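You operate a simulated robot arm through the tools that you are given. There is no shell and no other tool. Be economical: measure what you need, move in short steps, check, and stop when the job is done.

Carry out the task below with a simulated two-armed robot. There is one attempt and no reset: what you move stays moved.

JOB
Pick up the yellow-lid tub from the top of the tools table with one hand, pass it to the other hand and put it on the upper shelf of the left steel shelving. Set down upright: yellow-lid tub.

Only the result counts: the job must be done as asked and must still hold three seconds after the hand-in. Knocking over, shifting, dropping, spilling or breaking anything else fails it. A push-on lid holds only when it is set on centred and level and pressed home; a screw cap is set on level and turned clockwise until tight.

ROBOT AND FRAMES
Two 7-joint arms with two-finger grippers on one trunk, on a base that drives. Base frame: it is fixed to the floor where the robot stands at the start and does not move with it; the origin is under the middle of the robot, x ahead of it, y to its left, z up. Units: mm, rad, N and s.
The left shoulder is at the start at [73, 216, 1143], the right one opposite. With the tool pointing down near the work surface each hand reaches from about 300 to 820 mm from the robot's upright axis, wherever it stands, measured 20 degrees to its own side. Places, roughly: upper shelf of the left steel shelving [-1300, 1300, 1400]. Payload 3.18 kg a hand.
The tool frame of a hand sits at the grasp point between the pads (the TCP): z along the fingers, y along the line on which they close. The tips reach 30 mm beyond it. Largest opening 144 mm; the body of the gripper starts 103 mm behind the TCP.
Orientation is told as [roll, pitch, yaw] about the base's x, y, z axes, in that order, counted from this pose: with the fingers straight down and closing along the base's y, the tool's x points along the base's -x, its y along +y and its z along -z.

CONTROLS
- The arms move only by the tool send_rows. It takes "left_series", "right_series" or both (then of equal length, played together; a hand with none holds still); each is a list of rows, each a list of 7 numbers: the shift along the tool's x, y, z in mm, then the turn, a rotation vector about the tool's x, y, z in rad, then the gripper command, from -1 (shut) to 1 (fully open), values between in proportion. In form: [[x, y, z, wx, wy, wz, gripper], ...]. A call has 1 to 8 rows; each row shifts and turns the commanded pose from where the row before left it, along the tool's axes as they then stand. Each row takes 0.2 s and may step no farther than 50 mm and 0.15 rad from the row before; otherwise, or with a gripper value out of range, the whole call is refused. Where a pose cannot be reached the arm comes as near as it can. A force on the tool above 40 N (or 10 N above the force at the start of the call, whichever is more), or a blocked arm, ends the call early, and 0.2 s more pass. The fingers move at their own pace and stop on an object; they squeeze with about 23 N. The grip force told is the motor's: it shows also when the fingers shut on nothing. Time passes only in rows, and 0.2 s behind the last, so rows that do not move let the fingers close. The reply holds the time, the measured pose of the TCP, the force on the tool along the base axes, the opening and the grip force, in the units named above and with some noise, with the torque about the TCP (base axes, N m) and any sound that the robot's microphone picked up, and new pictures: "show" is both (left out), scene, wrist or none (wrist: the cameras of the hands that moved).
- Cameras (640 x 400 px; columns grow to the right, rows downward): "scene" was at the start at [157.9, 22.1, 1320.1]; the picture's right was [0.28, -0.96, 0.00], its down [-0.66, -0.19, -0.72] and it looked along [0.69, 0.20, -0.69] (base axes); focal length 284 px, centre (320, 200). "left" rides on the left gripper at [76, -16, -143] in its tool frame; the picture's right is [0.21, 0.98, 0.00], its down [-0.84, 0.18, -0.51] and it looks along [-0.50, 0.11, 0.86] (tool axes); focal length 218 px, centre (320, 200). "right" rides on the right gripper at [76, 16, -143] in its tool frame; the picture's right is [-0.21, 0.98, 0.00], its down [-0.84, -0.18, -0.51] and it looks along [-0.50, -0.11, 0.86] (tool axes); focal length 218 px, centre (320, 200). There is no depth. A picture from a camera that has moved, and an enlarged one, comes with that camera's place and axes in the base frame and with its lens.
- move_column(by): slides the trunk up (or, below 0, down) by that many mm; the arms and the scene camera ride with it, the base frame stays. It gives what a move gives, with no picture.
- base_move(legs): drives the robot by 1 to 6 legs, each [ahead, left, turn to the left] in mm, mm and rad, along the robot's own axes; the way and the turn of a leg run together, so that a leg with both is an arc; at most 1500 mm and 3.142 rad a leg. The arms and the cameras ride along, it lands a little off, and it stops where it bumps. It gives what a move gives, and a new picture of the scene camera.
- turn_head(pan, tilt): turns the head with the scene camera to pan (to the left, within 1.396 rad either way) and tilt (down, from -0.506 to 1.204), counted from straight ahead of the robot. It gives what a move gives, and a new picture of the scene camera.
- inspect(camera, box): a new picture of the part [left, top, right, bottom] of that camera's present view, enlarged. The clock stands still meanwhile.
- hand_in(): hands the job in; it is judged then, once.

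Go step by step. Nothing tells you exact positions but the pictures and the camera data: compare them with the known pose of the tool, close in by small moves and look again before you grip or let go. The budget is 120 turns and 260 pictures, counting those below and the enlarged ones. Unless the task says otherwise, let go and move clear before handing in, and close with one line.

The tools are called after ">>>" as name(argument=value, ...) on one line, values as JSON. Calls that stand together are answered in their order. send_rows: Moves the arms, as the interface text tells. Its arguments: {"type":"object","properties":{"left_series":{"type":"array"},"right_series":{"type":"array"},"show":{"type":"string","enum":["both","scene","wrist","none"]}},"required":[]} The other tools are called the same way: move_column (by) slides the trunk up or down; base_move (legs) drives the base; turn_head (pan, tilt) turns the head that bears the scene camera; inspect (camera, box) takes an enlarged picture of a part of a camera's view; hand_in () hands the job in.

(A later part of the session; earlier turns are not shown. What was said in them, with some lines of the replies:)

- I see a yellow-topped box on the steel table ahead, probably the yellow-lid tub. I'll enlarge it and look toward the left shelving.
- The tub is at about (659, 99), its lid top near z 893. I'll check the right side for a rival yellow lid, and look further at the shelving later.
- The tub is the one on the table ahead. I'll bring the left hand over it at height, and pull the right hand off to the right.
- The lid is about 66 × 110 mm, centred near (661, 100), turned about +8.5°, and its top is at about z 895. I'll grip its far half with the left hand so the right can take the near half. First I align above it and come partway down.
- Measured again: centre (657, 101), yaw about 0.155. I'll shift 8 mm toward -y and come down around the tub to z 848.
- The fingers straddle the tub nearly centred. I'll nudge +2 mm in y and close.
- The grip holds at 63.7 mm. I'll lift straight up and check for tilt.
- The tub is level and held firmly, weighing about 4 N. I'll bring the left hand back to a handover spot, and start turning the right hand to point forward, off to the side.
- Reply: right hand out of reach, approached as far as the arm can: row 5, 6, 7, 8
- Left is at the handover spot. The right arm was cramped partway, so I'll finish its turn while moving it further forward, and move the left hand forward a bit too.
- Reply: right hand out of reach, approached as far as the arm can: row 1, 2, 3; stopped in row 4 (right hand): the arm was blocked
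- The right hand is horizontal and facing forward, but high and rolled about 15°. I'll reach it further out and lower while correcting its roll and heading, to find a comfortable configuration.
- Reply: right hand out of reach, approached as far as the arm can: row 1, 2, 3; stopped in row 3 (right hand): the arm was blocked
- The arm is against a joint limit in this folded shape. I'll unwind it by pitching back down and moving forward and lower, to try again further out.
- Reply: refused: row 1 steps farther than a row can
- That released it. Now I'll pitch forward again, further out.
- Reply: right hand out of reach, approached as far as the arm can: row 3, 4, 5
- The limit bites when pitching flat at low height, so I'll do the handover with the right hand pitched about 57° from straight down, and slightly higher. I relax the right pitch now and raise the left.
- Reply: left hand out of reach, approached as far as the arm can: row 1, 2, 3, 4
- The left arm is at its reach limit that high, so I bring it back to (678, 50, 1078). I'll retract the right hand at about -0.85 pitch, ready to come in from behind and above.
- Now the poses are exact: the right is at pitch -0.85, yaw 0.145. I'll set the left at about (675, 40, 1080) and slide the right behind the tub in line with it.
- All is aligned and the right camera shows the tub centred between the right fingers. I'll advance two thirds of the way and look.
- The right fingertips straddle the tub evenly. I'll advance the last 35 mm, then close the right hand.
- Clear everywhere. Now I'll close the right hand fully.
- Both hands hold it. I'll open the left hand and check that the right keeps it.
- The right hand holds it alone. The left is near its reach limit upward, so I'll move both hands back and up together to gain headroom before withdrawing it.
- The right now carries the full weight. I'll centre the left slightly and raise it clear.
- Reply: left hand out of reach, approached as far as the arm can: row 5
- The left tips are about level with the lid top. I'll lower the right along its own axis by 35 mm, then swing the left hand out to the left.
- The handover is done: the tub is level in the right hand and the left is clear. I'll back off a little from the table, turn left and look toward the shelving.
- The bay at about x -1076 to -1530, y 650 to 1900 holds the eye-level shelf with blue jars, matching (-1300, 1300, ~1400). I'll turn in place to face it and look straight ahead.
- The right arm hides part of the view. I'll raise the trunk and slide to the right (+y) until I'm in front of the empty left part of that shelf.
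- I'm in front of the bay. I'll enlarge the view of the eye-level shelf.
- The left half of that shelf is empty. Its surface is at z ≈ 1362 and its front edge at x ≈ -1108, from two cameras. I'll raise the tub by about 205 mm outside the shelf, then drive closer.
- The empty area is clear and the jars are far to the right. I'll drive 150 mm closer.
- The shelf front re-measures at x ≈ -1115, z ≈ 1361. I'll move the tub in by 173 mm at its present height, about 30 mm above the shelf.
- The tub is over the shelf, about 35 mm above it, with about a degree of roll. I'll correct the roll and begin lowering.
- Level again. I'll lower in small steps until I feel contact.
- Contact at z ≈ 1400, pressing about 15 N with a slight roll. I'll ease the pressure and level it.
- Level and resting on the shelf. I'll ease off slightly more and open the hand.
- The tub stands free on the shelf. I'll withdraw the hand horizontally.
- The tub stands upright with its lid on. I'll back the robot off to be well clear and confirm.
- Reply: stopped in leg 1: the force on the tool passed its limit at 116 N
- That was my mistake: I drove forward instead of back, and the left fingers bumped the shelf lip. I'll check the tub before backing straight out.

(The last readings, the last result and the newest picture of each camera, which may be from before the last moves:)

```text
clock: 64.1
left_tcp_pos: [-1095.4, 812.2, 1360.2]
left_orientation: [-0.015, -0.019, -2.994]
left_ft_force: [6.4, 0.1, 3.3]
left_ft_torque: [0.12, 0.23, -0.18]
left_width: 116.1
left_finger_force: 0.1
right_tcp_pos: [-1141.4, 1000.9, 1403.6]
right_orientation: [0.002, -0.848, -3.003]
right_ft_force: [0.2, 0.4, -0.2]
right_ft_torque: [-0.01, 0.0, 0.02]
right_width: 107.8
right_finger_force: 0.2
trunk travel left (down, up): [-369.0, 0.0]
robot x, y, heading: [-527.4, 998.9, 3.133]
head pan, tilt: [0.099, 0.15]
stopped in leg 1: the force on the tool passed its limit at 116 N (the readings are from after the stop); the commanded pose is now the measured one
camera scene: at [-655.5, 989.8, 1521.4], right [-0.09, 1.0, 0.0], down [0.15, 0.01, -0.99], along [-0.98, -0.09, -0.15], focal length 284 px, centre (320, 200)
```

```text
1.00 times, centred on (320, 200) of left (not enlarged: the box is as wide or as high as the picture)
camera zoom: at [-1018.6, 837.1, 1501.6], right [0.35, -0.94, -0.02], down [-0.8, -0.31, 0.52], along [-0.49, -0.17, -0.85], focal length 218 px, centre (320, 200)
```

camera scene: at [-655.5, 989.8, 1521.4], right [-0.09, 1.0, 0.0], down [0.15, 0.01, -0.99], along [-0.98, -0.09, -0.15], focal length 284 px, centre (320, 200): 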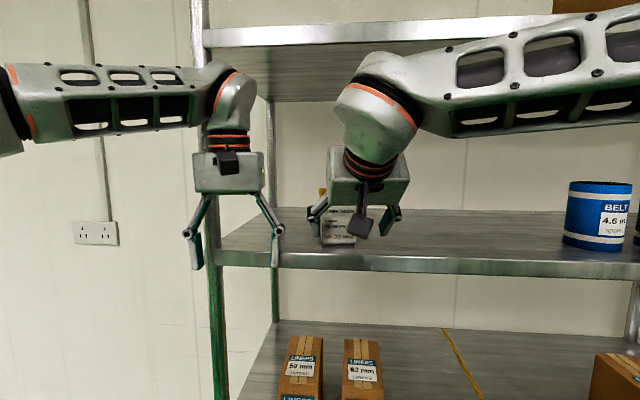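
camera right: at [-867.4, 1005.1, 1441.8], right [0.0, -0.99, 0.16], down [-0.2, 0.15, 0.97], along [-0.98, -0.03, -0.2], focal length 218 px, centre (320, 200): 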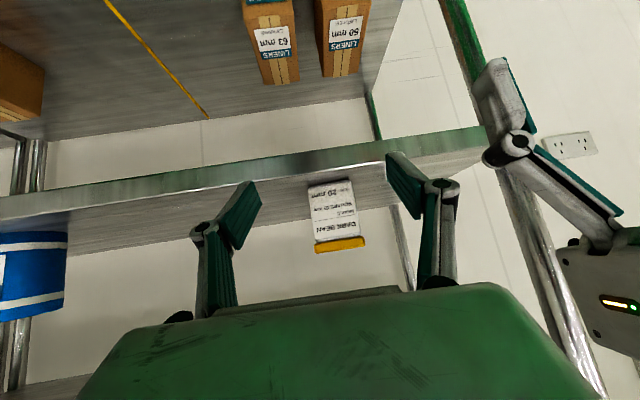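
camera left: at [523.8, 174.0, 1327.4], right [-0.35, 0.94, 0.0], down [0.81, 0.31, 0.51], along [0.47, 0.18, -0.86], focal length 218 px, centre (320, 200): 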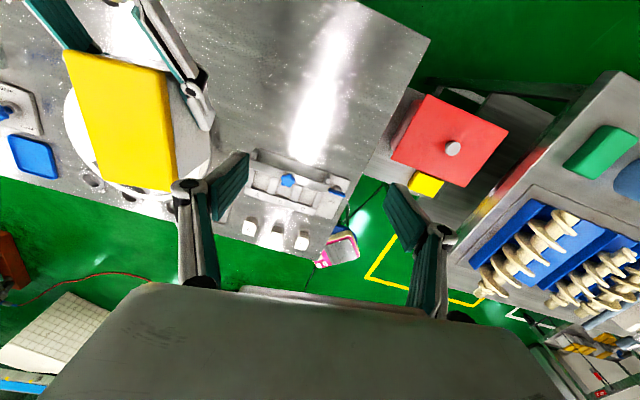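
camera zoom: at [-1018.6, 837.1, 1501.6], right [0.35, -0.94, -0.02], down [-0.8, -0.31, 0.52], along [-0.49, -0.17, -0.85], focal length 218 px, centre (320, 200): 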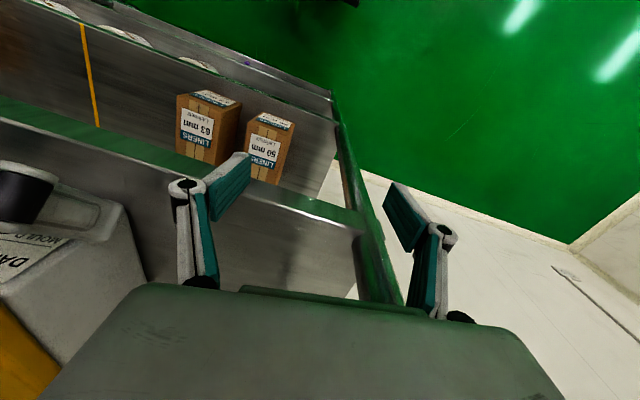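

The tub is upright, untouched between the open fingers. I'll reverse straight out.

>>> base_move(legs=[[-350, 0, 0]])

>>> turn_head(pan=-0.3, tilt=0.3)

```text
clock: 66.5
left_tcp_pos: [-737.3, 806.2, 1359.7]
left_orientation: [-0.014, -0.018, -2.989]
left_ft_force: [0.3, -0.6, 0.3]
left_ft_torque: [-0.01, 0.0, 0.01]
left_width: 115.1
left_finger_force: 0.0
right_tcp_pos: [-785.1, 994.4, 1402.8]
right_orientation: [0.002, -0.846, -2.998]
right_ft_force: [0.0, 0.5, 0.3]
right_ft_torque: [0.01, 0.04, -0.01]
right_width: 107.8
right_finger_force: 0.0
trunk travel left (down, up): [-369.0, 0.0]
robot x, y, heading: [-166.4, 998.9, 3.137]
head pan, tilt: [0.099, 0.15]
camera scene: at [-298.6, 987.4, 1521.2], right [-0.1, 1.0, 0.0], down [0.15, 0.01, -0.99], along [-0.98, -0.1, -0.15], focal length 284 px, centre (320, 200)
```

scene: 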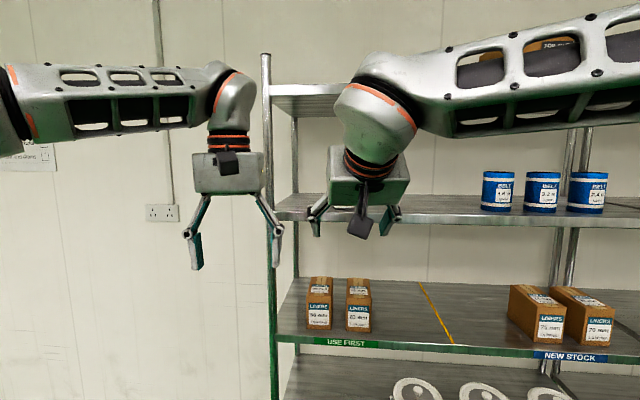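

```text
clock: 67.3
left_tcp_pos: [-738.4, 806.5, 1359.5]
left_orientation: [-0.013, -0.016, -2.991]
left_ft_force: [-0.3, 0.3, 0.4]
left_ft_torque: [-0.02, 0.0, 0.01]
left_width: 115.4
left_finger_force: 0.0
right_tcp_pos: [-785.2, 994.6, 1403.1]
right_orientation: [0.003, -0.847, -2.998]
right_ft_force: [-1.0, 0.2, 0.3]
right_ft_torque: [-0.04, 0.02, 0.02]
right_width: 108.1
right_finger_force: 0.1
trunk travel left (down, up): [-369.0, 0.0]
robot x, y, heading: [-166.0, 994.4, 3.14]
head pan, tilt: [-0.3, 0.3]
camera scene: at [-296.0, 1024.1, 1507.2], right [0.3, 0.95, 0.0], down [0.28, -0.09, -0.96], along [-0.91, 0.28, -0.3], focal length 284 px, centre (320, 200)
```

scene: 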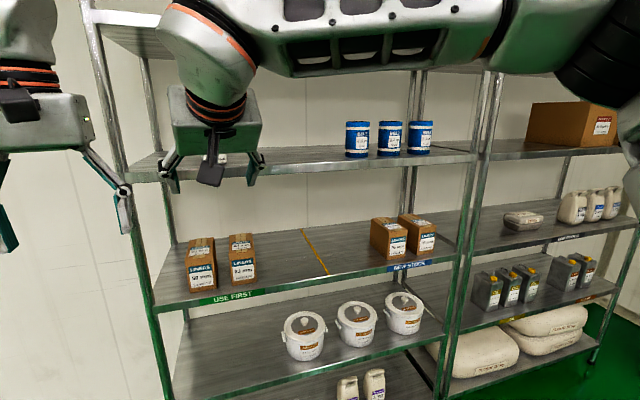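

All other items stand. A last check of the tub through the right camera.

>>> inspect(camera="right", box=[220, 100, 420, 300])

```text
2.00 times, centred on (320, 200) of right
camera zoom: at [-626.1, 1002.3, 1439.8], right [0.0, -0.99, 0.16], down [-0.2, 0.15, 0.97], along [-0.98, -0.04, -0.2], focal length 436 px, centre (320, 200)
```

zoom: 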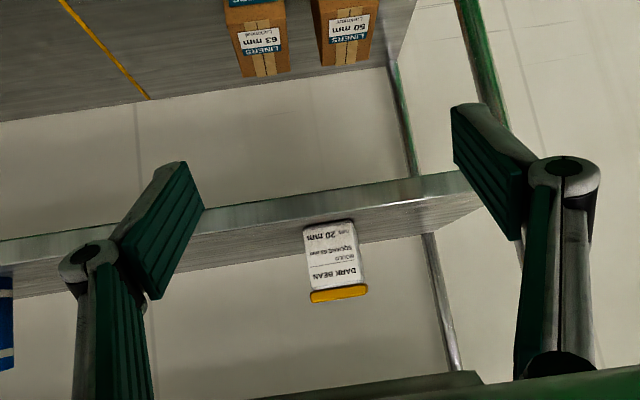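

The tub stands upright on the upper shelf with its lid on, and both hands are clear. I'm handing in.

>>> hand_in()

```text
The job is handed in.
```

The yellow-lid tub was picked up with the left hand, passed to the right, and now stands upright with its lid on, on the upper shelf of the left steel shelving; while backing away I first drove forward by mistake and the left fingers hit the shelf lip (116 N), but the pictures afterwards showed nothing knocked over.
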